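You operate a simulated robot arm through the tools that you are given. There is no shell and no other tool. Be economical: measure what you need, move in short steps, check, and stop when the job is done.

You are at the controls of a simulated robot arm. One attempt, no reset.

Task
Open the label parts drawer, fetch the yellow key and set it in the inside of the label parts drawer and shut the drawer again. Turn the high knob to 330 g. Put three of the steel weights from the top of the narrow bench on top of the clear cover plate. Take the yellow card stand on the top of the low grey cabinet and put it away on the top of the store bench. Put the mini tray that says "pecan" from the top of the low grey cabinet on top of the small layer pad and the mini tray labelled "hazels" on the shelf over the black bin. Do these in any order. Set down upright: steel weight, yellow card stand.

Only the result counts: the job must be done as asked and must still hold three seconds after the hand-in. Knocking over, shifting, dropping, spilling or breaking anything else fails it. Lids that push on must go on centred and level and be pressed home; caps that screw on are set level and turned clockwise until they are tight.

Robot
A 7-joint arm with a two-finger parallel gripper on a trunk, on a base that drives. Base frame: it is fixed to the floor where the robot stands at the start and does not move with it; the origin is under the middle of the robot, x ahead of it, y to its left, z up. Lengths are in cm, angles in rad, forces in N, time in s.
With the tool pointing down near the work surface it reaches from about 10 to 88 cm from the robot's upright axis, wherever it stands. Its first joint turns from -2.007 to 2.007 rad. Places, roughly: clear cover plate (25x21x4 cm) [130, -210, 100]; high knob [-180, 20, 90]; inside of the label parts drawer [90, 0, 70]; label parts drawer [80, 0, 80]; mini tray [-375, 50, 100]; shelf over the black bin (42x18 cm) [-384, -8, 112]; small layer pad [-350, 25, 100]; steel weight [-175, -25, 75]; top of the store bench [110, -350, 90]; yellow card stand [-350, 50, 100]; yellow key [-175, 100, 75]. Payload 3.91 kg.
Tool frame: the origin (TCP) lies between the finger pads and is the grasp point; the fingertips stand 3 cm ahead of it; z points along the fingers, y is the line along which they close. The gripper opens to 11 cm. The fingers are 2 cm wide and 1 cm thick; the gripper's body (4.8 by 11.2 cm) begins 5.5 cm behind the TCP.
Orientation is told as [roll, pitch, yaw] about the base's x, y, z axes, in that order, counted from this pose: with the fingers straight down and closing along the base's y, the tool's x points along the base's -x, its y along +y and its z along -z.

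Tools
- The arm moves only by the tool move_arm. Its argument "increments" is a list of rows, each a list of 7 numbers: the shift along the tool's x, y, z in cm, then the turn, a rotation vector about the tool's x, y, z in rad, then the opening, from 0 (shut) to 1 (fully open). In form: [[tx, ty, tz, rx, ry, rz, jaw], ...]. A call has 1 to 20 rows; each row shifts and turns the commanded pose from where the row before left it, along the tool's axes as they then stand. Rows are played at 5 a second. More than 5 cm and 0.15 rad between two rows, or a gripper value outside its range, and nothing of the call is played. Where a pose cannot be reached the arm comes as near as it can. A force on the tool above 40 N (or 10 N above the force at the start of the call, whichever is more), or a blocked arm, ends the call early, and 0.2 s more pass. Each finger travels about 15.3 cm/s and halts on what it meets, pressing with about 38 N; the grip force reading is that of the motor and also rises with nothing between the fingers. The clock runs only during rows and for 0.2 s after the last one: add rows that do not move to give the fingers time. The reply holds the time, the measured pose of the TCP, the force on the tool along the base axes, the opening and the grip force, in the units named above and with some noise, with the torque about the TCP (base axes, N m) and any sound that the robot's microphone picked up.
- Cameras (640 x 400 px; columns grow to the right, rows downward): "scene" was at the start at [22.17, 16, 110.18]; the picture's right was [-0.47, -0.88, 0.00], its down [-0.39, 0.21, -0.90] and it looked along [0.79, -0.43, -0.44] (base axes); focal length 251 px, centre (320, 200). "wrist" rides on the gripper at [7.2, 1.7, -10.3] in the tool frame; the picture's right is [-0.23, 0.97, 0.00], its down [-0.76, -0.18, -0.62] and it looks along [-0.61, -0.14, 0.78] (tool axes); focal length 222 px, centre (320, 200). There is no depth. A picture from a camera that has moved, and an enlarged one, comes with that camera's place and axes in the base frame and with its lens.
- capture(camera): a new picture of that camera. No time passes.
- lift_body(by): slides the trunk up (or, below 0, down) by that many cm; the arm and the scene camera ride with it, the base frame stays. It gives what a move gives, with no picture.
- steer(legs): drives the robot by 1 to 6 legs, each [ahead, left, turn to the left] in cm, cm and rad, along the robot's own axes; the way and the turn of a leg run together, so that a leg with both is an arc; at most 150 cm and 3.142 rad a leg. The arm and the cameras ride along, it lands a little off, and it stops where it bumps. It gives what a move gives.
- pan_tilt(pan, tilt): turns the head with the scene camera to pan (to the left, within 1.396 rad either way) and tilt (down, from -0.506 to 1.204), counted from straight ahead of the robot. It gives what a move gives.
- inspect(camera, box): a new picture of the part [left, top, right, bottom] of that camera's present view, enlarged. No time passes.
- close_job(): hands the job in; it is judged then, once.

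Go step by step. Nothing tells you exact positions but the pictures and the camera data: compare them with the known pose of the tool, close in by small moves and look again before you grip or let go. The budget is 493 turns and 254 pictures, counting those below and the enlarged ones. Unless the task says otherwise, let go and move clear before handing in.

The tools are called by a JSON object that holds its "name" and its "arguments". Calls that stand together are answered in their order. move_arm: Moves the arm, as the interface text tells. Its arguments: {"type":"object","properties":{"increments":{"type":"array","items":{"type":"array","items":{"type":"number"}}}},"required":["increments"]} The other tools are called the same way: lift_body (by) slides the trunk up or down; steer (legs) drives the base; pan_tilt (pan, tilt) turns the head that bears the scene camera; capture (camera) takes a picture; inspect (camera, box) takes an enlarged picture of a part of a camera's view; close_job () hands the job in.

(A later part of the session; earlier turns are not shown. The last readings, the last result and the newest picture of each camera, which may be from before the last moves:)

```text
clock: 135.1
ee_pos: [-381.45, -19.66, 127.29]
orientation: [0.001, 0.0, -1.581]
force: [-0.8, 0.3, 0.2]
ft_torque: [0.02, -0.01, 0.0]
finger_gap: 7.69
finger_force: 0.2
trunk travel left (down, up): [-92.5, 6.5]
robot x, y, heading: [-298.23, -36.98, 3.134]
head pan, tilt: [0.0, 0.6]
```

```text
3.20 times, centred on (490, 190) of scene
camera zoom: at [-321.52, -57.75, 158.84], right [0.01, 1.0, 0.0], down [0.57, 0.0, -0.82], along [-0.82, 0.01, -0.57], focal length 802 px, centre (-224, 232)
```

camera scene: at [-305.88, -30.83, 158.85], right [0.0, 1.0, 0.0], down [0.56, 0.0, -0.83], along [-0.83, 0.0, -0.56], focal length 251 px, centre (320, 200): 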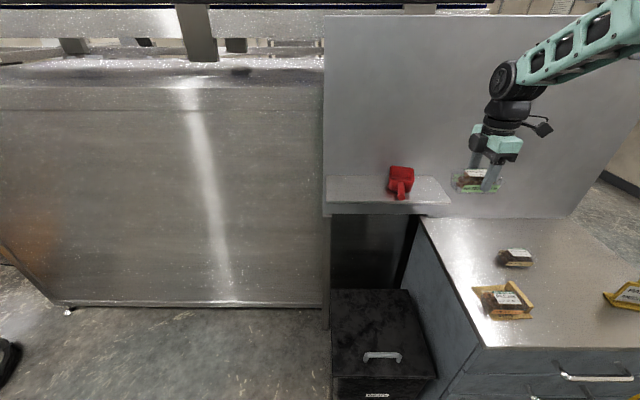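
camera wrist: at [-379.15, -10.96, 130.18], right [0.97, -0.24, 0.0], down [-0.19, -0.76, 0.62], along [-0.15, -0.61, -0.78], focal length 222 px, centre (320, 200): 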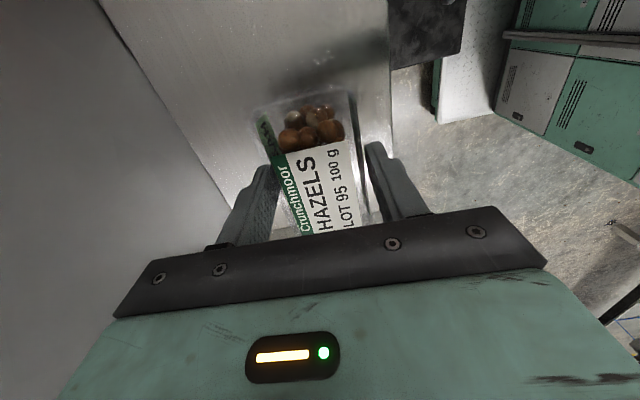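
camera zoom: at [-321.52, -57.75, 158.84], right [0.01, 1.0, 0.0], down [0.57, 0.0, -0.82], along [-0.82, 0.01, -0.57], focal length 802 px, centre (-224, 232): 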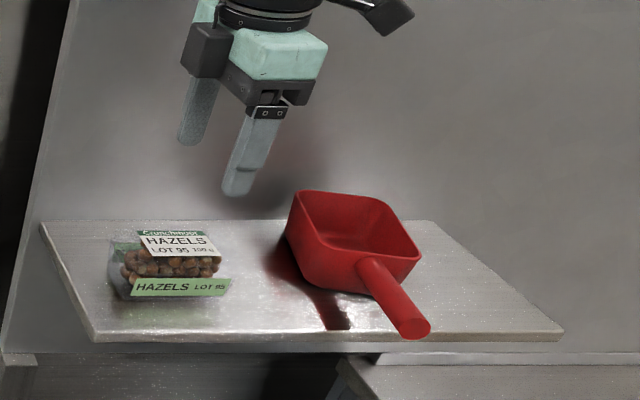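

Hazels is on the shelf. Now I'll back off and turn to face the narrow bench for the knob and weights.

{"name": "steer", "arguments": {"legs": [[-25, 0, 0], [0, 0, 3.14]]}}

{"name": "pan_tilt", "arguments": {"pan": 0.0, "tilt": 0.8}}

{"name": "capture", "arguments": {"camera": "scene"}}

{"name": "capture", "arguments": {"camera": "wrist"}}

```text
clock: 144.3
ee_pos: [-190.0, -55.82, 127.22]
orientation: [0.001, 0.0, 1.549]
force: [-0.8, 0.6, -0.4]
ft_torque: [0.01, -0.02, -0.01]
finger_gap: 7.71
finger_force: 0.1
trunk travel left (down, up): [-92.5, 6.5]
robot x, y, heading: [-272.89, -37.65, -0.017]
head pan, tilt: [0.0, 0.6]
```

```text
clock: 145.0
ee_pos: [-190.06, -55.87, 127.24]
orientation: [0.001, -0.001, 1.551]
force: [0.0, 0.2, -0.4]
ft_torque: [-0.02, 0.01, 0.02]
finger_gap: 7.72
finger_force: 0.1
trunk travel left (down, up): [-92.5, 6.5]
robot x, y, heading: [-273.53, -37.09, -0.019]
head pan, tilt: [0.0, 0.799]
```

```text
182 pictures are left
camera scene: at [-250.66, -17.56, 157.17], right [-0.02, -1.0, 0.0], down [-0.72, 0.01, -0.7], along [0.7, -0.01, -0.72], focal length 251 px, centre (320, 200)
```

scene: 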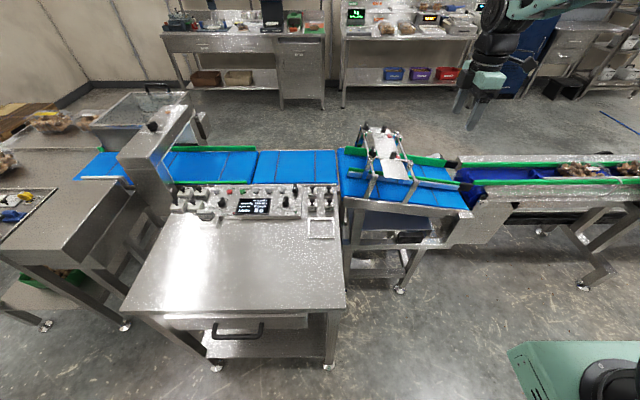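

```text
181 pictures are left
camera wrist: at [-191.81, -63.01, 137.55], right [-0.97, 0.25, 0.0], down [0.19, 0.76, 0.62], along [0.15, 0.6, -0.78], focal length 222 px, centre (320, 200)
```

wrist: 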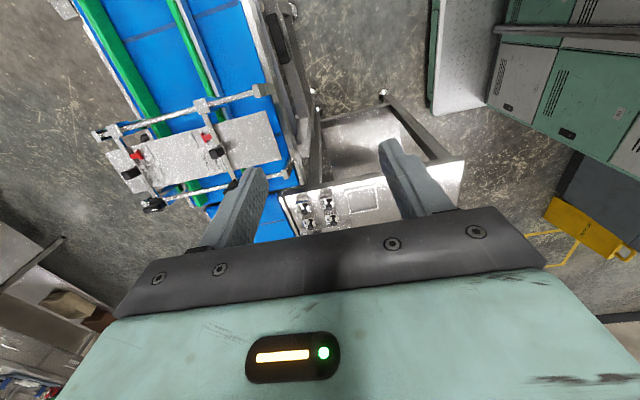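

{"name": "steer", "arguments": {"legs": [[0, 0, 0.018], [0, 42, 0], [14, 0, 0]]}}

{"name": "capture", "arguments": {"camera": "wrist"}}

{"name": "pan_tilt", "arguments": {"pan": 0.0, "tilt": 0.95}}

{"name": "capture", "arguments": {"camera": "scene"}}

```text
clock: 148.8
ee_pos: [-176.05, -12.79, 127.18]
orientation: [0.0, -0.001, 1.569]
force: [0.4, 0.1, 0.0]
ft_torque: [0.01, -0.02, 0.0]
finger_gap: 7.7
finger_force: 0.0
trunk travel left (down, up): [-92.5, 6.5]
robot x, y, heading: [-259.11, 4.36, 0.003]
head pan, tilt: [0.0, 0.799]
```

```text
180 pictures are left
camera wrist: at [-177.63, -19.95, 137.56], right [-0.97, 0.23, 0.0], down [0.18, 0.76, 0.62], along [0.14, 0.61, -0.78], focal length 222 px, centre (320, 200)
```

wrist: 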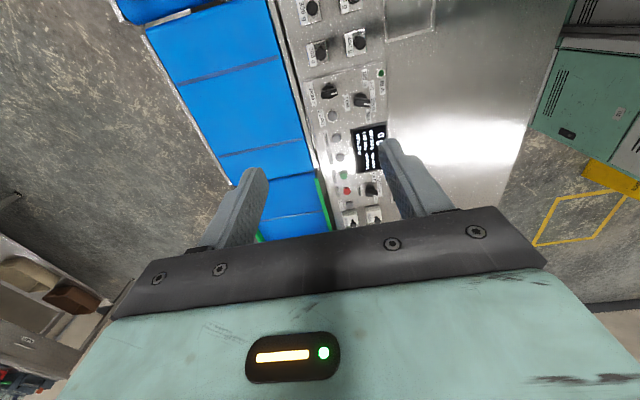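

```text
clock: 149.5
ee_pos: [-176.0, -12.87, 127.34]
orientation: [0.002, 0.001, 1.567]
force: [0.3, -0.5, 0.2]
ft_torque: [-0.03, -0.01, 0.05]
finger_gap: 7.69
finger_force: 0.0
trunk travel left (down, up): [-92.5, 6.5]
robot x, y, heading: [-259.45, 3.82, -0.005]
head pan, tilt: [0.0, 0.949]
```

```text
179 pictures are left
camera scene: at [-238.06, 24.45, 156.01], right [0.0, -1.0, 0.0], down [-0.81, 0.0, -0.58], along [0.58, 0.0, -0.81], focal length 251 px, centre (320, 200)
```

scene: 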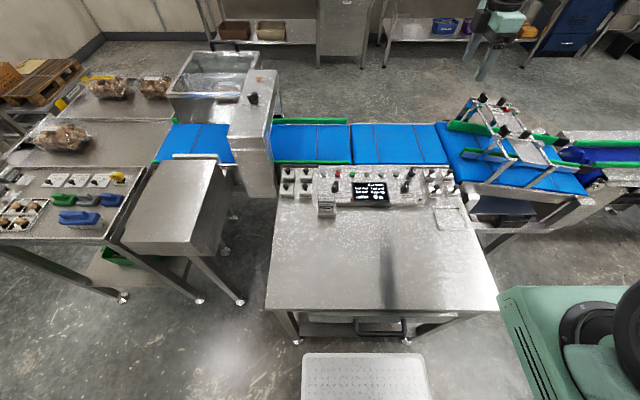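

{"name": "inspect", "arguments": {"camera": "wrist", "box": [280, 60, 400, 210]}}

{"name": "inspect", "arguments": {"camera": "scene", "box": [270, 150, 470, 220]}}

{"name": "inspect", "arguments": {"camera": "scene", "box": [0, 150, 160, 250]}}

```text
2.67 times, centred on (340, 135) of wrist
camera zoom: at [-177.6, -19.95, 137.55], right [-0.97, 0.23, 0.0], down [0.18, 0.76, 0.62], along [0.14, 0.61, -0.78], focal length 592 px, centre (267, 373)
```

zoom: 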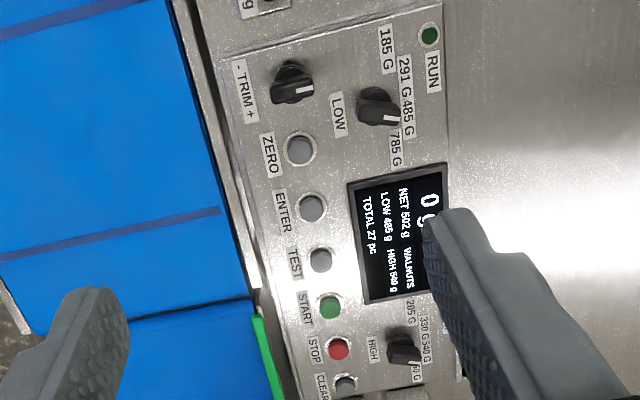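

```text
3.20 times, centred on (370, 185) of scene
camera zoom: at [-238.06, 24.45, 156.01], right [0.0, -1.0, 0.0], down [-0.81, 0.0, -0.58], along [0.58, 0.0, -0.81], focal length 802 px, centre (160, 248)
```

zoom: 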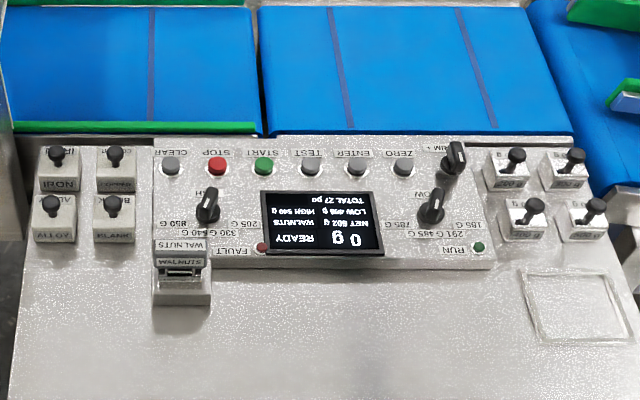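

```text
4.00 times, centred on (80, 200) of scene
camera zoom: at [-238.06, 24.45, 156.01], right [0.0, -1.0, 0.0], down [-0.81, 0.0, -0.58], along [0.58, 0.0, -0.81], focal length 1003 px, centre (1280, 200)
```

zoom: 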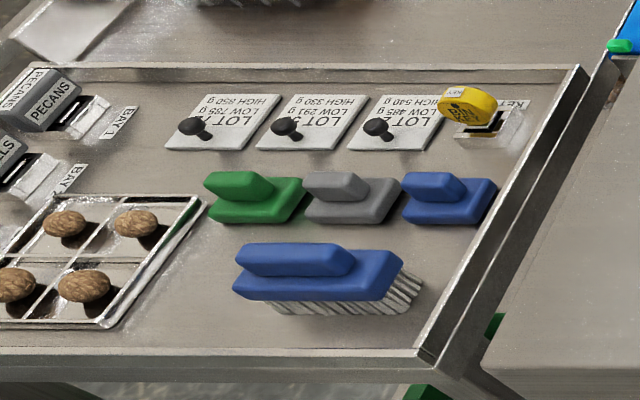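

The HIGH knob is near (-183, 19), set at 540 G, with 330 G one step counterclockwise seen from above. I'll move the wrist over it for a close look.

{"name": "move_arm", "arguments": {"increments": [[-4.5, 1, 0, 0, 0, 0, 0.7], [-4.5, 1, 0, 0, 0, 0, 0.7], [-4.5, 1, 0, 0, 0, 0, 0.7], [-4.5, 1, 0, 0, 0, 0, 0.7], [-4.5, 1, 0, 0, 0, 0, 0.7], [-4.5, 1, 0, 0, 0, 0, 0.7], [-4, 1, 0, 0, 0, 0, 0.7]]}}

{"name": "lift_body", "arguments": {"by": -25}}

{"name": "capture", "arguments": {"camera": "wrist"}}

{"name": "capture", "arguments": {"camera": "scene"}}

```text
clock: 151.1
ee_pos: [-182.78, 18.29, 127.45]
orientation: [0.004, 0.0, 1.568]
force: [0.5, -0.6, -0.5]
ft_torque: [0.03, 0.03, 0.01]
finger_gap: 7.68
finger_force: 0.0
trunk travel left (down, up): [-92.5, 6.5]
robot x, y, heading: [-259.43, 4.0, -0.001]
head pan, tilt: [0.0, 0.949]
```

```text
clock: 153.7
ee_pos: [-182.93, 18.35, 102.46]
orientation: [0.001, -0.001, 1.568]
force: [0.3, -0.7, -0.6]
ft_torque: [0.03, -0.03, 0.01]
finger_gap: 7.71
finger_force: 0.0
trunk travel left (down, up): [-67.5, 31.5]
robot x, y, heading: [-259.46, 4.18, 0.001]
head pan, tilt: [0.0, 0.949]
```

```text
175 pictures are left
camera wrist: at [-184.44, 11.27, 112.68], right [-0.97, 0.23, 0.0], down [0.18, 0.76, 0.62], along [0.14, 0.61, -0.78], focal length 222 px, centre (320, 200)
```

wrist: 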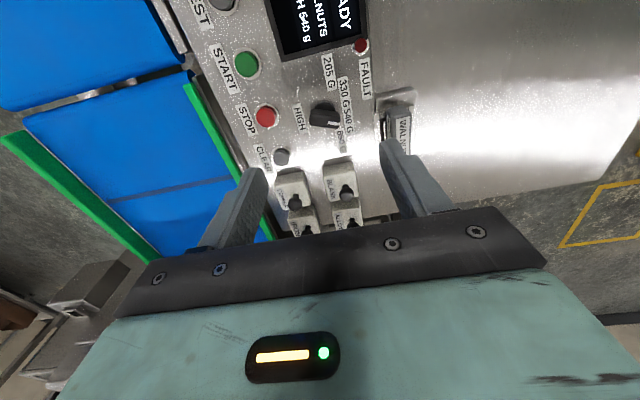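

```text
174 pictures are left
camera scene: at [-238.06, 24.45, 131.01], right [0.0, -1.0, 0.0], down [-0.81, 0.0, -0.58], along [0.58, 0.0, -0.81], focal length 251 px, centre (320, 200)
```

scene: 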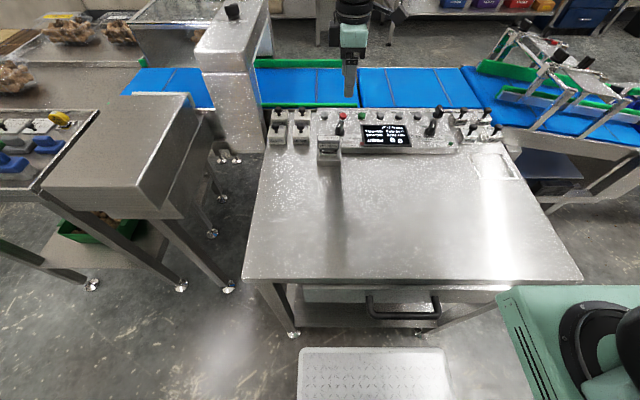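

{"name": "inspect", "arguments": {"camera": "wrist", "box": [270, 50, 390, 190]}}

{"name": "inspect", "arguments": {"camera": "scene", "box": [265, 95, 425, 165]}}

```text
2.86 times, centred on (330, 120) of wrist
camera zoom: at [-184.44, 11.27, 112.68], right [-0.97, 0.23, 0.0], down [0.18, 0.76, 0.62], along [0.14, 0.61, -0.78], focal length 635 px, centre (291, 429)
```

zoom: 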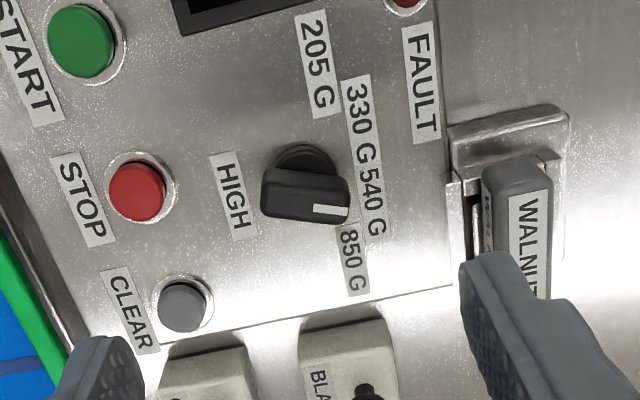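

```text
4.00 times, centred on (345, 130) of scene
camera zoom: at [-238.06, 24.45, 131.01], right [0.0, -1.0, 0.0], down [-0.81, 0.0, -0.58], along [0.58, 0.0, -0.81], focal length 1003 px, centre (220, 480)
```

zoom: 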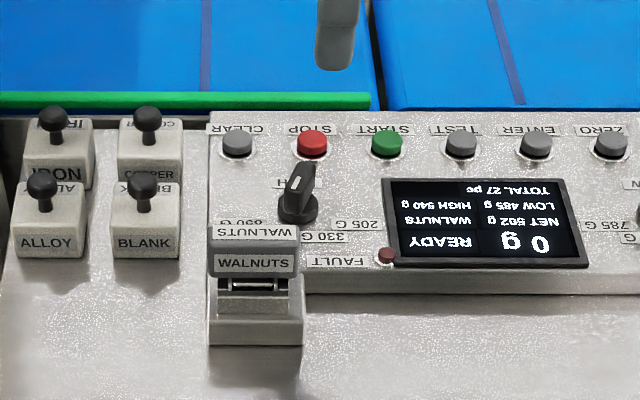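

{"name": "move_arm", "arguments": {"increments": [[0, 0, 0, 0, 0, 0.137, 0.4], [0, 0, 0, 0, 0, 0.137, 0.4], [0, 0, 0, 0, 0, 0.137, 0.4], [0, 0, 0, 0, 0, 0.137, 0.4], [0, 0, 0, 0, 0, 0.137, 0.4], [0, 0, 0, 0, 0, 0.137, 0.4], [0, 0, 0, 0, 0, 0.137, 0.4], [0, 0, 0, 0, 0, 0.137, 0.4], [0, 0, 0, 0, 0, 0.137, 0.4], [0, 0, 0, 0, 0, 0.137, 0.4], [0, 0, 0, 0, 0, 0.137, 0.4], [0, 0, 0, 0, 0, 0.137, 0.4], [0, 0, 0, 0, 0, 0.137, 0.4], [0, 0, 0, 0, 0, 0.137, 0.4], [0, 0, 3, 0, 0, 0, 0.4]]}}

{"name": "capture", "arguments": {"camera": "wrist"}}

{"name": "inspect", "arguments": {"camera": "scene", "box": [265, 65, 425, 165]}}

```text
clock: 156.9
ee_pos: [-182.8, 18.4, 99.3]
orientation: [0.0, 0.002, -0.353]
force: [-0.3, -0.2, -0.2]
ft_torque: [-0.02, -0.05, -0.03]
finger_gap: 4.38
finger_force: 0.2
trunk travel left (down, up): [-67.5, 31.5]
robot x, y, heading: [-259.24, 3.99, 0.004]
head pan, tilt: [0.0, 0.949]
```

```text
171 pictures are left
camera wrist: at [-188.95, 22.51, 109.67], right [0.55, 0.84, 0.0], down [0.65, -0.43, 0.62], along [0.52, -0.34, -0.78], focal length 222 px, centre (320, 200)
```

wrist: 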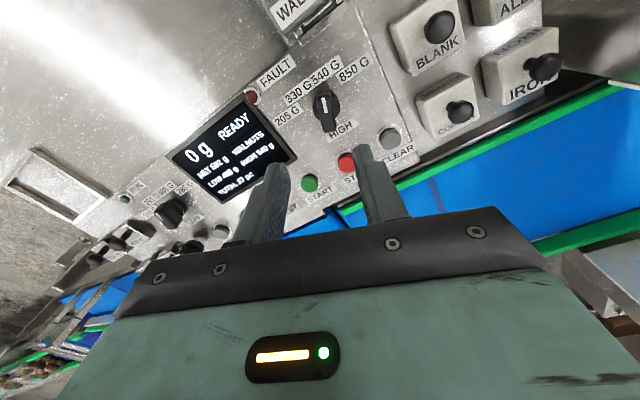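

```text
4.00 times, centred on (345, 115) of scene
camera zoom: at [-238.08, 24.45, 131.02], right [0.0, -1.0, 0.0], down [-0.81, 0.0, -0.58], along [0.58, 0.0, -0.81], focal length 1003 px, centre (220, 540)
```

zoom: 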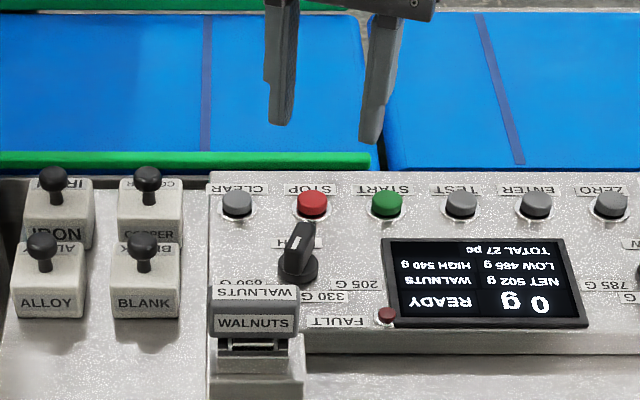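

{"name": "inspect", "arguments": {"camera": "wrist", "box": [260, 40, 400, 160]}}

```text
3.33 times, centred on (330, 100) of wrist
camera zoom: at [-188.95, 22.51, 109.67], right [0.55, 0.84, 0.0], down [0.65, -0.43, 0.62], along [0.52, -0.34, -0.78], focal length 740 px, centre (287, 533)
```

zoom: 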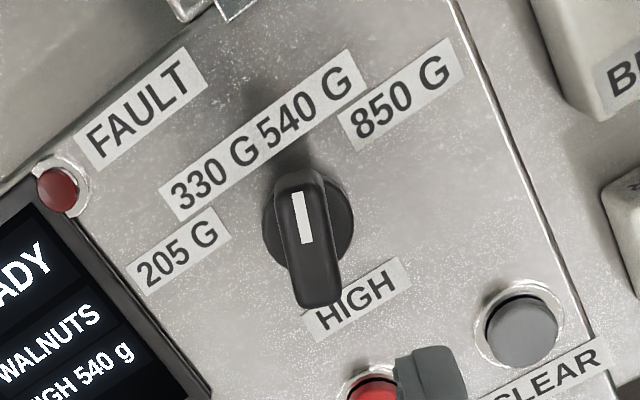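

{"name": "move_arm", "arguments": {"increments": [[0.76, 0.89, 0, 0, 0, 0.07, 0.4], [0, 0, 3.5, 0, 0, 0, 0.4], [0, 0, 3.5, 0, 0, 0, 0.4]]}}

{"name": "inspect", "arguments": {"camera": "scene", "box": [290, 65, 390, 145]}}

{"name": "capture", "arguments": {"camera": "wrist"}}

```text
clock: 157.7
ee_pos: [-183.34, 19.49, 92.6]
orientation: [-0.001, 0.0, -0.421]
force: [0.4, -0.2, 0.3]
ft_torque: [0.01, 0.01, -0.03]
finger_gap: 4.4
finger_force: 0.1
trunk travel left (down, up): [-67.5, 31.5]
robot x, y, heading: [-259.18, 4.33, -0.002]
head pan, tilt: [0.0, 0.949]
```

```text
5.00 times, centred on (340, 105) of scene
camera zoom: at [-238.09, 24.45, 131.02], right [0.0, -1.0, 0.0], down [-0.81, 0.0, -0.58], along [0.58, 0.0, -0.81], focal length 1254 px, centre (220, 675)
```

zoom: 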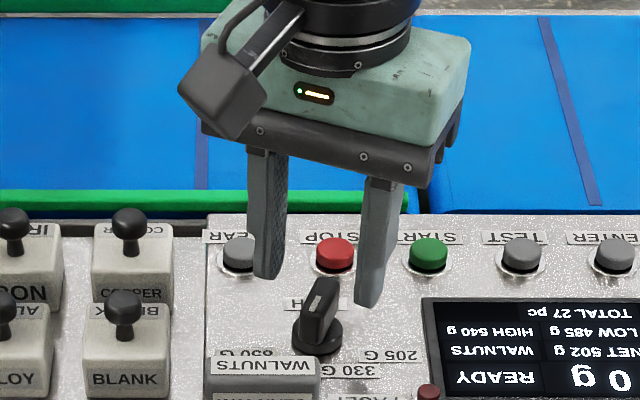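

```text
167 pictures are left
camera wrist: at [-189.14, 24.1, 102.87], right [0.6, 0.8, 0.0], down [0.62, -0.47, 0.62], along [0.5, -0.38, -0.78], focal length 222 px, centre (320, 200)
```

wrist: 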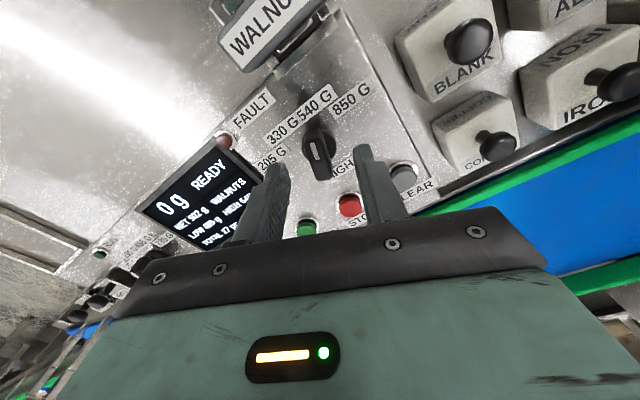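

{"name": "move_arm", "arguments": {"increments": [[0, 0, 1.3, 0, 0, 0, 0.4], [0, 0, 1.3, 0, 0, 0, 0.4]]}}

{"name": "inspect", "arguments": {"camera": "scene", "box": [290, 65, 390, 145]}}

{"name": "capture", "arguments": {"camera": "wrist"}}

```text
clock: 158.3
ee_pos: [-183.24, 19.36, 89.8]
orientation: [0.0, -0.001, -0.42]
force: [-0.4, 0.7, 0.2]
ft_torque: [-0.02, 0.0, 0.02]
finger_gap: 4.42
finger_force: 0.0
trunk travel left (down, up): [-67.5, 31.5]
robot x, y, heading: [-259.62, 3.76, 0.004]
head pan, tilt: [0.0, 0.949]
```

```text
5.00 times, centred on (340, 105) of scene
camera zoom: at [-238.07, 24.45, 131.01], right [0.0, -1.0, 0.0], down [-0.81, 0.0, -0.58], along [0.58, 0.0, -0.81], focal length 1254 px, centre (220, 675)
```

zoom: 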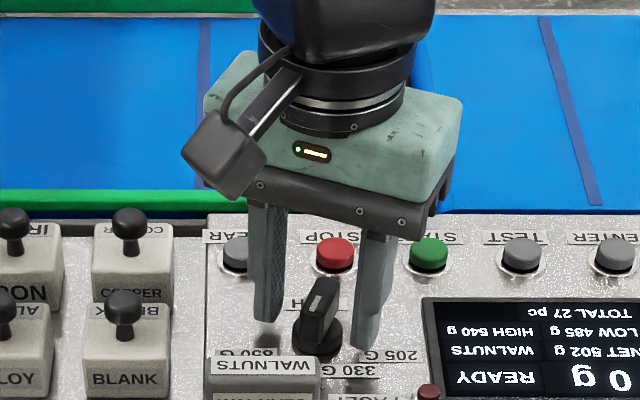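

```text
165 pictures are left
camera wrist: at [-189.08, 24.03, 100.06], right [0.6, 0.8, 0.0], down [0.62, -0.47, 0.62], along [0.5, -0.38, -0.78], focal length 222 px, centre (320, 200)
```

wrist: 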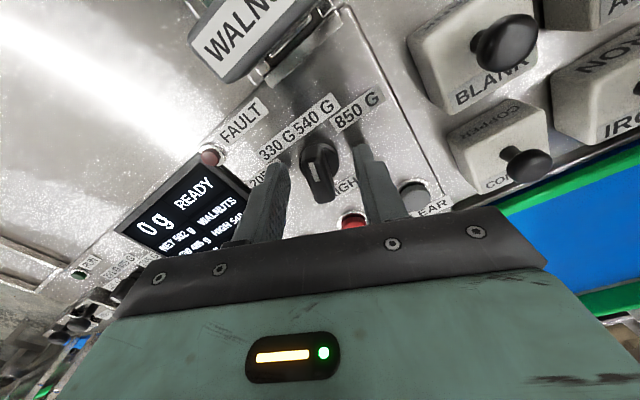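

{"name": "move_arm", "arguments": {"increments": [[0, 0, 0.4, 0, 0, 0, 0.4], [0, 0, 0, 0, 0, 0, 0.25], [0, 0, 0, 0, 0, 0, 0.1], [0, 0, 0, 0, 0, 0, 0.05]]}}

{"name": "capture", "arguments": {"camera": "wrist"}}

```text
clock: 159.3
ee_pos: [-183.12, 19.44, 89.31]
orientation: [-0.004, 0.0, -0.421]
force: [-6.2, -8.4, 0.9]
ft_torque: [-0.3, 0.29, -0.03]
finger_gap: 2.74
finger_force: 44.8
trunk travel left (down, up): [-67.5, 31.5]
robot x, y, heading: [-259.2, 3.74, -0.001]
head pan, tilt: [0.0, 0.949]
```

```text
164 pictures are left
camera wrist: at [-189.02, 23.95, 99.65], right [0.61, 0.8, 0.0], down [0.62, -0.47, 0.62], along [0.49, -0.38, -0.78], focal length 222 px, centre (320, 200)
```

wrist: 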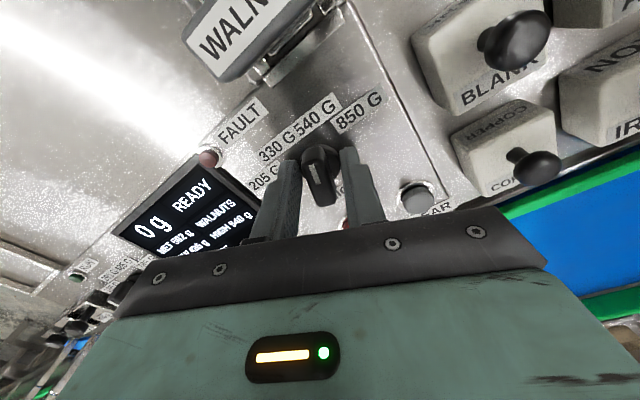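

The fingers are on the round base of the knob. I'll open, raise 1 cm and grip the bar instead.

{"name": "move_arm", "arguments": {"increments": [[0, 0, 0, 0, 0, 0, 0.35], [0, 0, 0, 0, 0, 0, 0.35], [0, 0, -1.0, 0, 0, 0, 0.35], [0, 0, 0, 0, 0, 0, 0.2], [0, 0, 0, 0, 0, 0, 0.05], [0, 0, 0, 0, 0, 0, 0.0]]}}

{"name": "capture", "arguments": {"camera": "wrist"}}

```text
clock: 160.7
ee_pos: [-183.25, 19.37, 90.34]
orientation: [-0.003, 0.002, -0.421]
force: [-5.8, -3.7, 1.2]
ft_torque: [0.25, 0.55, 0.01]
finger_gap: 1.38
finger_force: 45.1
trunk travel left (down, up): [-67.5, 31.5]
robot x, y, heading: [-259.22, 4.01, 0.001]
head pan, tilt: [0.0, 0.949]
```

```text
163 pictures are left
camera wrist: at [-189.07, 23.95, 100.66], right [0.6, 0.8, 0.0], down [0.62, -0.47, 0.62], along [0.49, -0.38, -0.78], focal length 222 px, centre (320, 200)
```

wrist: 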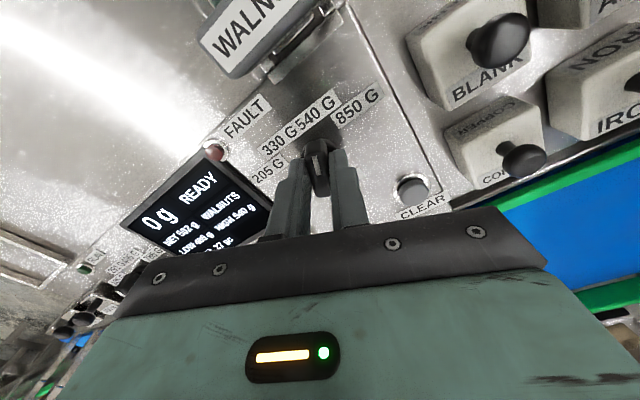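

{"name": "move_arm", "arguments": {"increments": [[0, 0, 0, 0, 0, -0.12, 0.0], [0, 0, 0, 0, 0, -0.12, 0.0], [0, 0, 0, 0, 0, -0.12, 0.0], [0, 0, 0, 0, 0, -0.12, 0.0], [0, 0, 0, 0, 0, -0.12, 0.0], [0, 0, 0, 0, 0, -0.1, 0.0], [0, 0, 0, 0, 0, 0, 0.0]]}}

{"name": "capture", "arguments": {"camera": "wrist"}}

{"name": "inspect", "arguments": {"camera": "scene", "box": [290, 65, 430, 165]}}

```text
clock: 162.3
ee_pos: [-183.19, 19.18, 90.52]
orientation: [-0.001, 0.002, 0.283]
force: [-15.9, -26.0, 5.6]
ft_torque: [-0.2, -0.55, 0.0]
finger_gap: 1.38
finger_force: 44.8
trunk travel left (down, up): [-67.5, 31.5]
robot x, y, heading: [-259.42, 3.85, 0.001]
head pan, tilt: [0.0, 0.949]
```

```text
162 pictures are left
camera wrist: at [-190.58, 19.01, 100.67], right [-0.05, 1.0, 0.0], down [0.78, 0.04, 0.62], along [0.62, 0.03, -0.78], focal length 222 px, centre (320, 200)
```

wrist: 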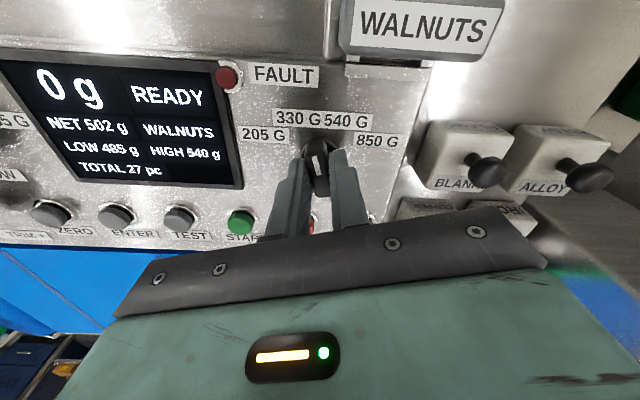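

```text
4.00 times, centred on (360, 115) of scene
camera zoom: at [-238.16, 24.32, 131.05], right [0.0, -1.0, 0.0], down [-0.81, 0.0, -0.58], along [0.58, 0.0, -0.81], focal length 1003 px, centre (160, 540)
```

zoom: 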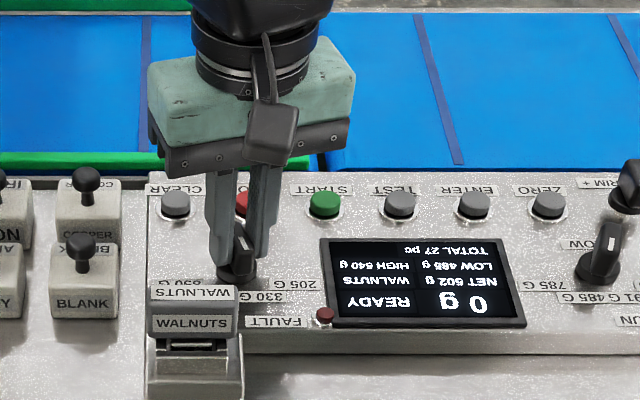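

{"name": "inspect", "arguments": {"camera": "wrist", "box": [230, 90, 410, 200]}}

```text
3.56 times, centred on (320, 145) of wrist
camera zoom: at [-190.58, 19.01, 100.67], right [-0.05, 1.0, 0.0], down [0.78, 0.04, 0.62], along [0.62, 0.03, -0.78], focal length 790 px, centre (320, 396)
```

zoom: 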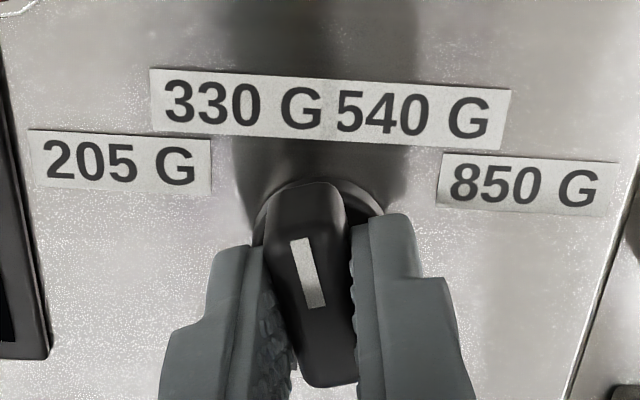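

{"name": "move_arm", "arguments": {"increments": [[0.2, -0.2, 0, 0, 0, -0.08, 0.0], [0, 0, 0, 0, 0, -0.08, 0.0], [0, 0, 0, 0, 0, 0, 0.0]]}}

{"name": "capture", "arguments": {"camera": "wrist"}}

```text
clock: 163.1
ee_pos: [-183.16, 19.24, 90.23]
orientation: [-0.001, -0.001, 0.442]
force: [8.6, -10.0, -2.2]
ft_torque: [-0.22, -0.16, -0.02]
finger_gap: 1.39
finger_force: 45.1
trunk travel left (down, up): [-67.5, 31.5]
robot x, y, heading: [-259.88, 3.94, 0.0]
head pan, tilt: [0.0, 0.949]
```

```text
159 pictures are left
camera wrist: at [-190.46, 17.77, 100.64], right [-0.21, 0.98, 0.0], down [0.76, 0.16, 0.62], along [0.61, 0.13, -0.78], focal length 222 px, centre (320, 200)
```

wrist: 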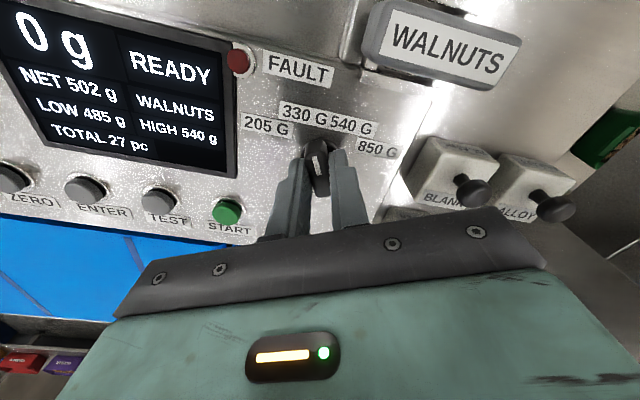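

{"name": "move_arm", "arguments": {"increments": [[0, 0, 0, 0, 0, 0, 0.2], [0, 0, 0, 0, 0, 0, 0.3], [0, 0, -2.5, 0, 0, 0, 0.35], [0, 0, -3, 0, 0, 0, 0.35]]}}

{"name": "inspect", "arguments": {"camera": "wrist", "box": [180, 40, 420, 200]}}

{"name": "inspect", "arguments": {"camera": "scene", "box": [290, 65, 430, 165]}}

```text
clock: 164.1
ee_pos: [-183.29, 19.09, 95.78]
orientation: [-0.001, 0.001, 0.442]
force: [0.1, 1.4, -0.2]
ft_torque: [-0.02, 0.01, 0.02]
finger_gap: 3.86
finger_force: 0.1
trunk travel left (down, up): [-67.5, 31.5]
robot x, y, heading: [-259.87, 3.88, -0.002]
head pan, tilt: [0.0, 0.949]
```

```text
2.50 times, centred on (300, 120) of wrist
camera zoom: at [-190.5, 17.65, 106.1], right [-0.21, 0.98, 0.0], down [0.77, 0.16, 0.62], along [0.61, 0.13, -0.78], focal length 555 px, centre (370, 400)
```

zoom: 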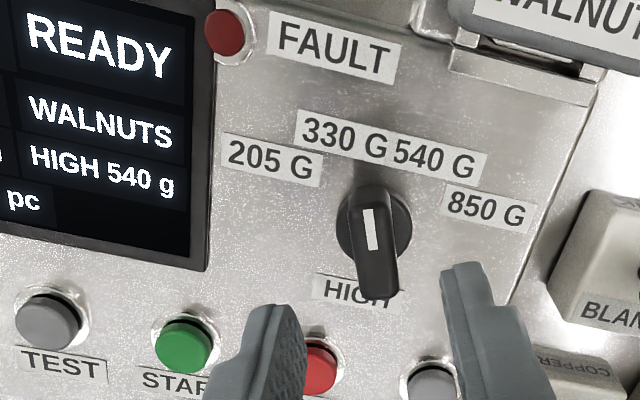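

```text
4.00 times, centred on (360, 115) of scene
camera zoom: at [-238.05, 24.46, 131.0], right [0.0, -1.0, 0.0], down [-0.81, 0.0, -0.58], along [0.58, 0.0, -0.81], focal length 1003 px, centre (160, 540)
```

zoom: 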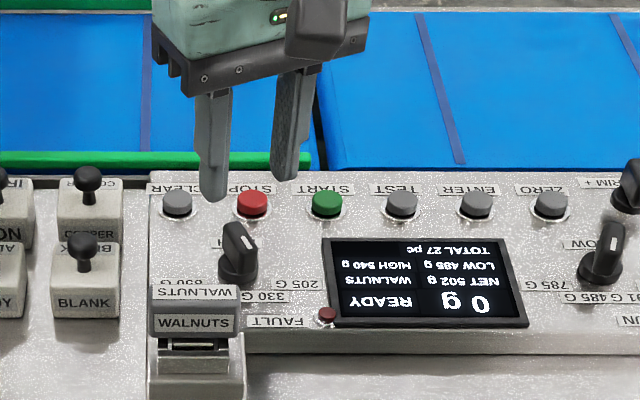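

The pointer is around -15° and needs about 9° more to sit on 330. I'll regrip and turn a little further.

{"name": "move_arm", "arguments": {"increments": [[0, 0, 2.5, 0, 0, 0.1, 0.35], [0, 0, 2.9, 0, 0, 0, 0.35], [0, 0, 0, 0, 0, 0, 0.15], [0, 0, 0, 0, 0, 0, 0.0], [0, 0, 0, 0, 0, 0, 0.0], [0, 0, 0, 0, 0, -0.1, 0.0], [0, 0, 0, 0, 0, -0.1, 0.0], [0, 0, 0, 0, 0, -0.05, 0.0]]}}

{"name": "inspect", "arguments": {"camera": "wrist", "box": [180, 60, 420, 220]}}

```text
clock: 165.9
ee_pos: [-183.43, 19.16, 90.49]
orientation: [-0.002, 0.003, 0.591]
force: [-7.4, -3.5, -2.8]
ft_torque: [0.56, -0.92, -0.02]
finger_gap: 1.38
finger_force: 45.0
trunk travel left (down, up): [-67.5, 31.5]
robot x, y, heading: [-259.52, 3.96, 0.001]
head pan, tilt: [0.0, 0.949]
```

```text
2.50 times, centred on (300, 140) of wrist
camera zoom: at [-190.23, 16.62, 100.74], right [-0.35, 0.94, 0.0], down [0.73, 0.28, 0.62], along [0.58, 0.22, -0.78], focal length 555 px, centre (370, 350)
```

zoom: 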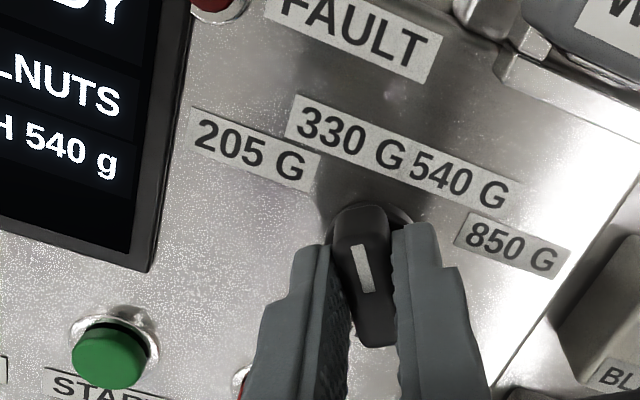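

{"name": "move_arm", "arguments": {"increments": [[0, 0, 0, 0, 0, 0, 0.2], [0, 0, 0, 0, 0, 0, 0.3], [0, 0, -2.5, 0, 0, 0, 0.35], [0, 0, -3, 0, 0, 0, 0.35]]}}

{"name": "inspect", "arguments": {"camera": "wrist", "box": [180, 40, 420, 200]}}

{"name": "inspect", "arguments": {"camera": "scene", "box": [290, 65, 430, 165]}}

```text
clock: 166.9
ee_pos: [-183.28, 19.16, 96.06]
orientation: [0.001, -0.002, 0.589]
force: [0.2, 0.4, 0.6]
ft_torque: [0.0, 0.04, 0.02]
finger_gap: 3.87
finger_force: 0.0
trunk travel left (down, up): [-67.5, 31.5]
robot x, y, heading: [-259.3, 3.72, -0.002]
head pan, tilt: [0.0, 0.949]
```

```text
2.50 times, centred on (300, 120) of wrist
camera zoom: at [-190.22, 16.68, 106.27], right [-0.35, 0.94, 0.0], down [0.73, 0.28, 0.62], along [0.58, 0.22, -0.78], focal length 555 px, centre (370, 400)
```

zoom: 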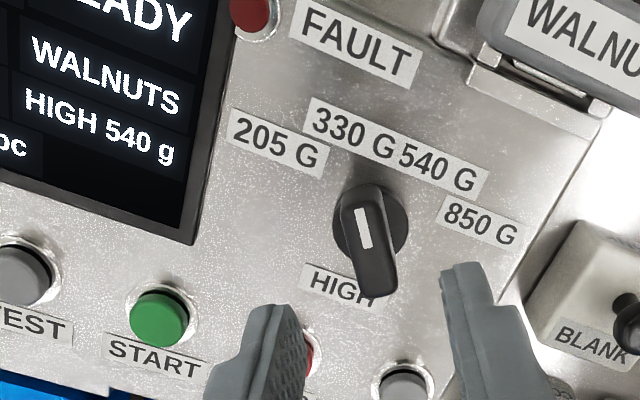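

```text
4.00 times, centred on (360, 115) of scene
camera zoom: at [-238.04, 24.46, 131.0], right [0.0, -1.0, 0.0], down [-0.81, 0.0, -0.58], along [0.58, 0.0, -0.81], focal length 1003 px, centre (160, 540)
```

zoom: 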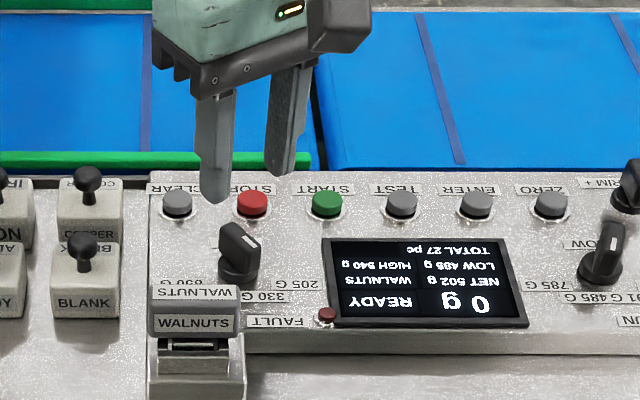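

I'll compare the HIGH pointer with the LOW pointer (at its third position) from the same relative viewpoint.

{"name": "move_arm", "arguments": {"increments": [[0, 0, -2, 0, 0, 0.118, 0.35], [0, 0, -2, 0, 0, 0.118, 0.35], [0, 0, 0, 0, 0, 0.118, 0.35], [0, 0, 0, 0, 0, 0.118, 0.35], [0, 0, 0, 0, 0, 0.117, 0.35]]}}

{"name": "inspect", "arguments": {"camera": "wrist", "box": [240, 50, 400, 150]}}

{"name": "move_arm", "arguments": {"increments": [[0, -4.8, 0, 0, 0, 0.0, 0.35], [0, -4.8, 0, 0, 0, 0.0, 0.35], [0, -4.8, 0, 0, 0, 0.0, 0.35], [0, -4.8, 0, 0, 0, 0.0, 0.35], [0, -4.8, 0, 0, 0, 0.0, 0.35]]}}

{"name": "inspect", "arguments": {"camera": "wrist", "box": [240, 50, 400, 150]}}

```text
clock: 168.1
ee_pos: [-183.39, 19.2, 100.04]
orientation: [0.0, -0.002, -0.003]
force: [-0.1, 0.0, -0.3]
ft_torque: [-0.06, -0.01, 0.0]
finger_gap: 3.86
finger_force: 0.0
trunk travel left (down, up): [-67.5, 31.5]
robot x, y, heading: [-259.52, 4.05, 0.004]
head pan, tilt: [0.0, 0.949]
```

```text
4.00 times, centred on (320, 100) of wrist
camera zoom: at [-190.52, 21.05, 110.29], right [0.23, 0.97, 0.0], down [0.76, -0.18, 0.62], along [0.61, -0.14, -0.78], focal length 888 px, centre (320, 600)
```

zoom: 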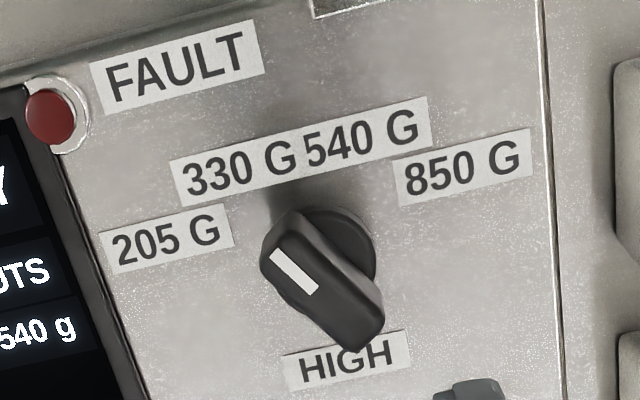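

```text
clock: 169.3
ee_pos: [-183.04, -4.54, 99.82]
orientation: [0.0, 0.001, 0.004]
force: [-0.8, 0.4, 0.1]
ft_torque: [-0.01, 0.0, 0.0]
finger_gap: 3.86
finger_force: 0.0
trunk travel left (down, up): [-67.5, 31.5]
robot x, y, heading: [-259.28, 3.92, -0.007]
head pan, tilt: [0.0, 0.949]
```

```text
4.00 times, centred on (320, 100) of wrist
camera zoom: at [-190.23, -2.87, 110.16], right [0.22, 0.97, 0.0], down [0.76, -0.17, 0.62], along [0.61, -0.14, -0.78], focal length 888 px, centre (320, 600)
```

zoom: 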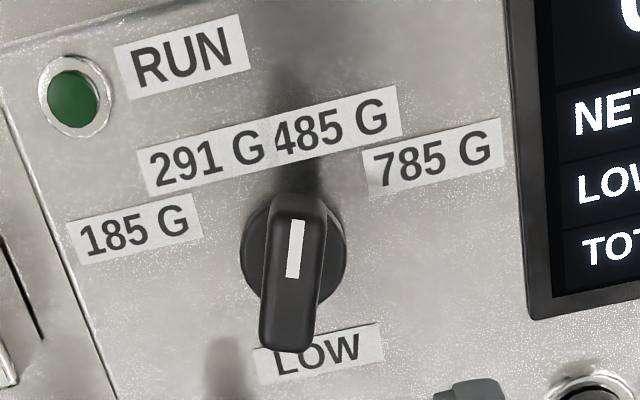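

The third position is +20°, so positions are 40° apart; HIGH now sits at about -27° and needs -20°. I'll turn it back a touch.

{"name": "move_arm", "arguments": {"increments": [[0, 4.75, 0, 0, 0, -0.1, 0.35], [0, 4.75, 0, 0, 0, -0.1, 0.35]]}}

```text
clock: 169.9
ee_pos: [-183.71, 4.58, 99.97]
orientation: [0.001, 0.002, 0.202]
force: [-0.2, -0.2, 0.1]
ft_torque: [0.07, 0.0, -0.01]
finger_gap: 3.83
finger_force: 0.0
trunk travel left (down, up): [-67.5, 31.5]
robot x, y, heading: [-259.26, 4.08, -0.0]
head pan, tilt: [0.0, 0.949]
```

{"name": "move_arm", "arguments": {"increments": [[-0.835, 3.57, 0, 0, 0, 0, 0.35], [-0.835, 3.57, 0, 0, 0, 0, 0.35], [-0.835, 3.57, 0, 0, 0, 0, 0.35], [-0.835, 3.57, 0, 0, 0, 0, 0.35], [0, 0, 3, 0, 0, -0.1, 0.35], [0, 0, 3, 0, 0, -0.1, 0.35], [0, 0, 3, 0, 0, -0.1, 0.35]]}}

{"name": "move_arm", "arguments": {"increments": [[0, 0, 0.6, 0, 0, 0, 0.35], [0, 0, 0, 0, 0, 0, 0.15], [0, 0, 0, 0, 0, 0, 0.0], [0, 0, 0, 0, 0, 0, 0.0], [0, 0, 0, 0, 0, 0.08, 0.0], [0, 0, 0, 0, 0, 0.08, 0.0], [0, 0, 0, 0, 0, 0.05, 0.0], [0, 0, 0, 0, 0, 0.0, 0.0], [0, 0, 0, 0, 0, 0, 0.2], [0, 0, 0, 0, 0, 0, 0.35], [0, 0, -3, 0, 0, 0, 0.35], [0, 0, -3.5, 0, 0, 0, 0.35], [0, 0, -3, 0, 0, 0.1, 0.35], [0, 0, 0, 0, 0, 0.1, 0.35], [0, 0, 0, 0, 0, 0.08, 0.35]]}}

{"name": "inspect", "arguments": {"camera": "wrist", "box": [240, 50, 400, 150]}}

```text
clock: 171.5
ee_pos: [-183.71, 19.5, 91.25]
orientation: [0.001, 0.001, 0.501]
force: [-0.1, 0.4, 0.6]
ft_torque: [0.01, -0.03, 0.0]
finger_gap: 3.85
finger_force: 0.1
trunk travel left (down, up): [-67.5, 31.5]
robot x, y, heading: [-259.36, 4.52, 0.001]
head pan, tilt: [0.0, 0.949]
```

```text
clock: 174.7
ee_pos: [-183.51, 19.34, 100.0]
orientation: [0.0, 0.0, 0.011]
force: [0.0, 0.4, -0.5]
ft_torque: [-0.03, 0.0, -0.01]
finger_gap: 3.85
finger_force: 0.2
trunk travel left (down, up): [-67.5, 31.5]
robot x, y, heading: [-259.28, 4.21, 0.0]
head pan, tilt: [0.0, 0.949]
```

```text
4.00 times, centred on (320, 100) of wrist
camera zoom: at [-190.6, 21.07, 110.24], right [0.22, 0.98, 0.0], down [0.76, -0.17, 0.62], along [0.61, -0.14, -0.78], focal length 888 px, centre (320, 600)
```

zoom: 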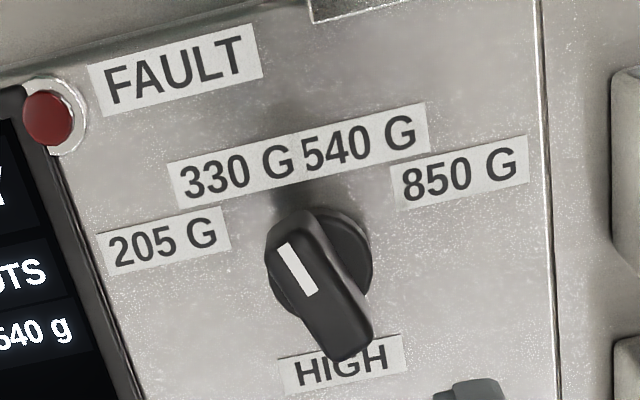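

{"name": "move_arm", "arguments": {"increments": [[0, 0, 3, 0, 0, -0.1, 0.35], [0, 0, 3, 0, 0, -0.1, 0.35], [0, 0, 3, 0, 0, -0.05, 0.35], [0, 0, 0.6, 0, 0, 0, 0.35], [0, 0, 0, 0, 0, 0, 0.15], [0, 0, 0, 0, 0, 0, 0.0], [0, 0, 0, 0, 0, 0, 0.0], [0, 0, 0, 0, 0, -0.08, 0.0], [0, 0, 0, 0, 0, -0.08, 0.0], [0, 0, 0, 0, 0, -0.07, 0.0], [0, 0, 0, 0, 0, 0.0, 0.0], [0, 0, 0, 0, 0, 0, 0.2], [0, 0, 0, 0, 0, 0, 0.35], [0, 0, -3, 0, 0, 0, 0.35], [0, 0, -3.5, 0, 0, 0.1, 0.35], [0, 0, -3, 0, 0, 0.1, 0.35], [0, 0, 0, 0, 0, 0.1, 0.35], [0, 0, 0, 0, 0, 0.1, 0.35], [0, 0, 0, 0, 0, 0.08, 0.35]]}}

{"name": "inspect", "arguments": {"camera": "wrist", "box": [240, 50, 400, 150]}}

```text
clock: 178.7
ee_pos: [-183.48, 19.31, 99.8]
orientation: [-0.001, 0.001, 0.01]
force: [-0.4, 0.1, -0.4]
ft_torque: [0.01, 0.02, 0.03]
finger_gap: 3.87
finger_force: 0.0
trunk travel left (down, up): [-67.5, 31.5]
robot x, y, heading: [-259.64, 4.12, -0.0]
head pan, tilt: [0.0, 0.949]
```

```text
4.00 times, centred on (320, 100) of wrist
camera zoom: at [-190.61, 21.07, 110.1], right [0.22, 0.98, 0.0], down [0.76, -0.17, 0.62], along [0.61, -0.14, -0.78], focal length 888 px, centre (320, 600)
```

zoom: 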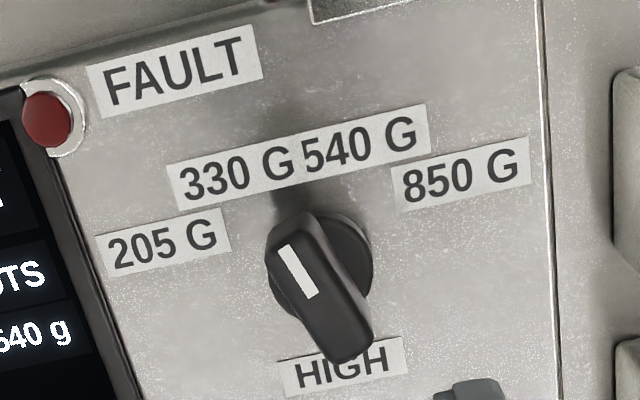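

{"name": "move_arm", "arguments": {"increments": [[0, 0, 3, 0, 0, -0.1, 0.35], [0, 0, 3, 0, 0, -0.1, 0.35], [0, 0, 3, 0, 0, -0.08, 0.35], [0, 0, 0.6, 0, 0, 0, 0.35], [0, 0, 0, 0, 0, 0, 0.15], [0, 0, 0, 0, 0, 0, 0.0], [0, 0, 0, 0, 0, 0, 0.0], [0, 0, 0, 0, 0, 0, 0.0], [0, 0, 0, 0, 0, -0.1, 0.0], [0, 0, 0, 0, 0, -0.1, 0.0], [0, 0, 0, 0, 0, 0, 0.0]]}}

{"name": "inspect", "arguments": {"camera": "wrist", "box": [240, 110, 400, 210]}}

```text
clock: 181.1
ee_pos: [-183.37, 19.11, 90.34]
orientation: [0.0, 0.001, 0.491]
force: [0.7, -9.1, 1.0]
ft_torque: [-0.08, -0.02, -0.03]
finger_gap: 1.37
finger_force: 45.1
trunk travel left (down, up): [-67.5, 31.5]
robot x, y, heading: [-259.52, 4.2, 0.002]
head pan, tilt: [0.0, 0.949]
```

```text
4.00 times, centred on (320, 160) of wrist
camera zoom: at [-190.5, 17.35, 100.58], right [-0.26, 0.97, 0.0], down [0.76, 0.2, 0.62], along [0.6, 0.16, -0.78], focal length 888 px, centre (320, 360)
```

zoom: 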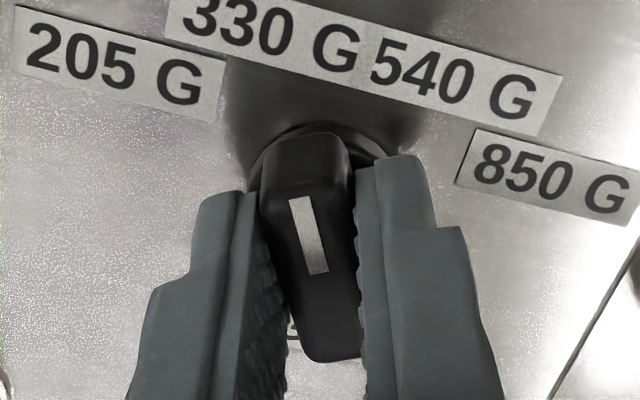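

{"name": "move_arm", "arguments": {"increments": [[0, 0, 0, 0, 0, 0, 0.1], [0, 0, 0, 0, 0, 0, 0.2], [0, 0, 0, 0, 0, 0, 0.3]]}}

{"name": "inspect", "arguments": {"camera": "wrist", "box": [240, 110, 400, 210]}}

```text
clock: 181.9
ee_pos: [-183.43, 19.48, 90.19]
orientation: [0.001, 0.0, 0.492]
force: [0.0, -0.7, -0.1]
ft_torque: [0.03, -0.02, -0.04]
finger_gap: 3.3
finger_force: 0.1
trunk travel left (down, up): [-67.5, 31.5]
robot x, y, heading: [-259.38, 4.02, -0.002]
head pan, tilt: [0.0, 0.949]
```

```text
4.00 times, centred on (320, 160) of wrist
camera zoom: at [-190.55, 17.54, 100.57], right [-0.26, 0.97, 0.0], down [0.76, 0.2, 0.62], along [0.6, 0.16, -0.78], focal length 888 px, centre (320, 360)
```

zoom: 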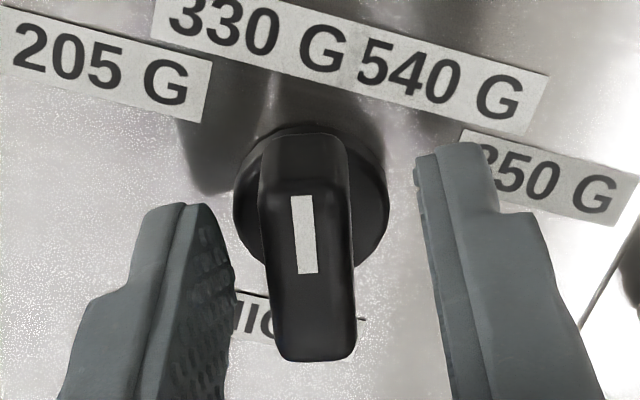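

{"name": "move_arm", "arguments": {"increments": [[0, 0, -3, 0, 0, 0, 0.35], [0, 0, -3.6, 0, 0, 0, 0.35], [0, 0, -3, 0, 0, 0.1, 0.35], [0, 0, 0, 0, 0, 0.1, 0.35], [0, 0, 0, 0, 0, 0.1, 0.35], [0, 0, 0, 0, 0, 0.1, 0.35], [0, 0, 0, 0, 0, 0.09, 0.35]]}}

{"name": "inspect", "arguments": {"camera": "wrist", "box": [270, 90, 370, 150]}}

```text
clock: 183.5
ee_pos: [-183.29, 19.48, 99.79]
orientation: [0.0, -0.001, -0.001]
force: [-0.8, -0.7, 0.2]
ft_torque: [0.0, -0.01, 0.02]
finger_gap: 3.86
finger_force: 0.1
trunk travel left (down, up): [-67.5, 31.5]
robot x, y, heading: [-259.36, 3.99, 0.001]
head pan, tilt: [0.0, 0.949]
```

```text
6.40 times, centred on (320, 120) of wrist
camera zoom: at [-190.52, 21.27, 110.1], right [0.23, 0.97, 0.0], down [0.76, -0.18, 0.62], along [0.61, -0.14, -0.78], focal length 1422 px, centre (320, 712)
```

zoom: 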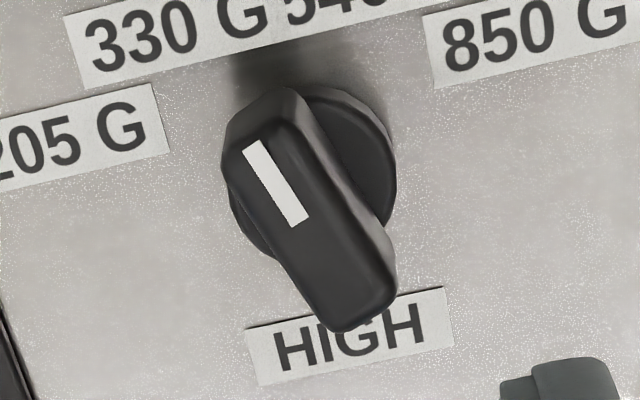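

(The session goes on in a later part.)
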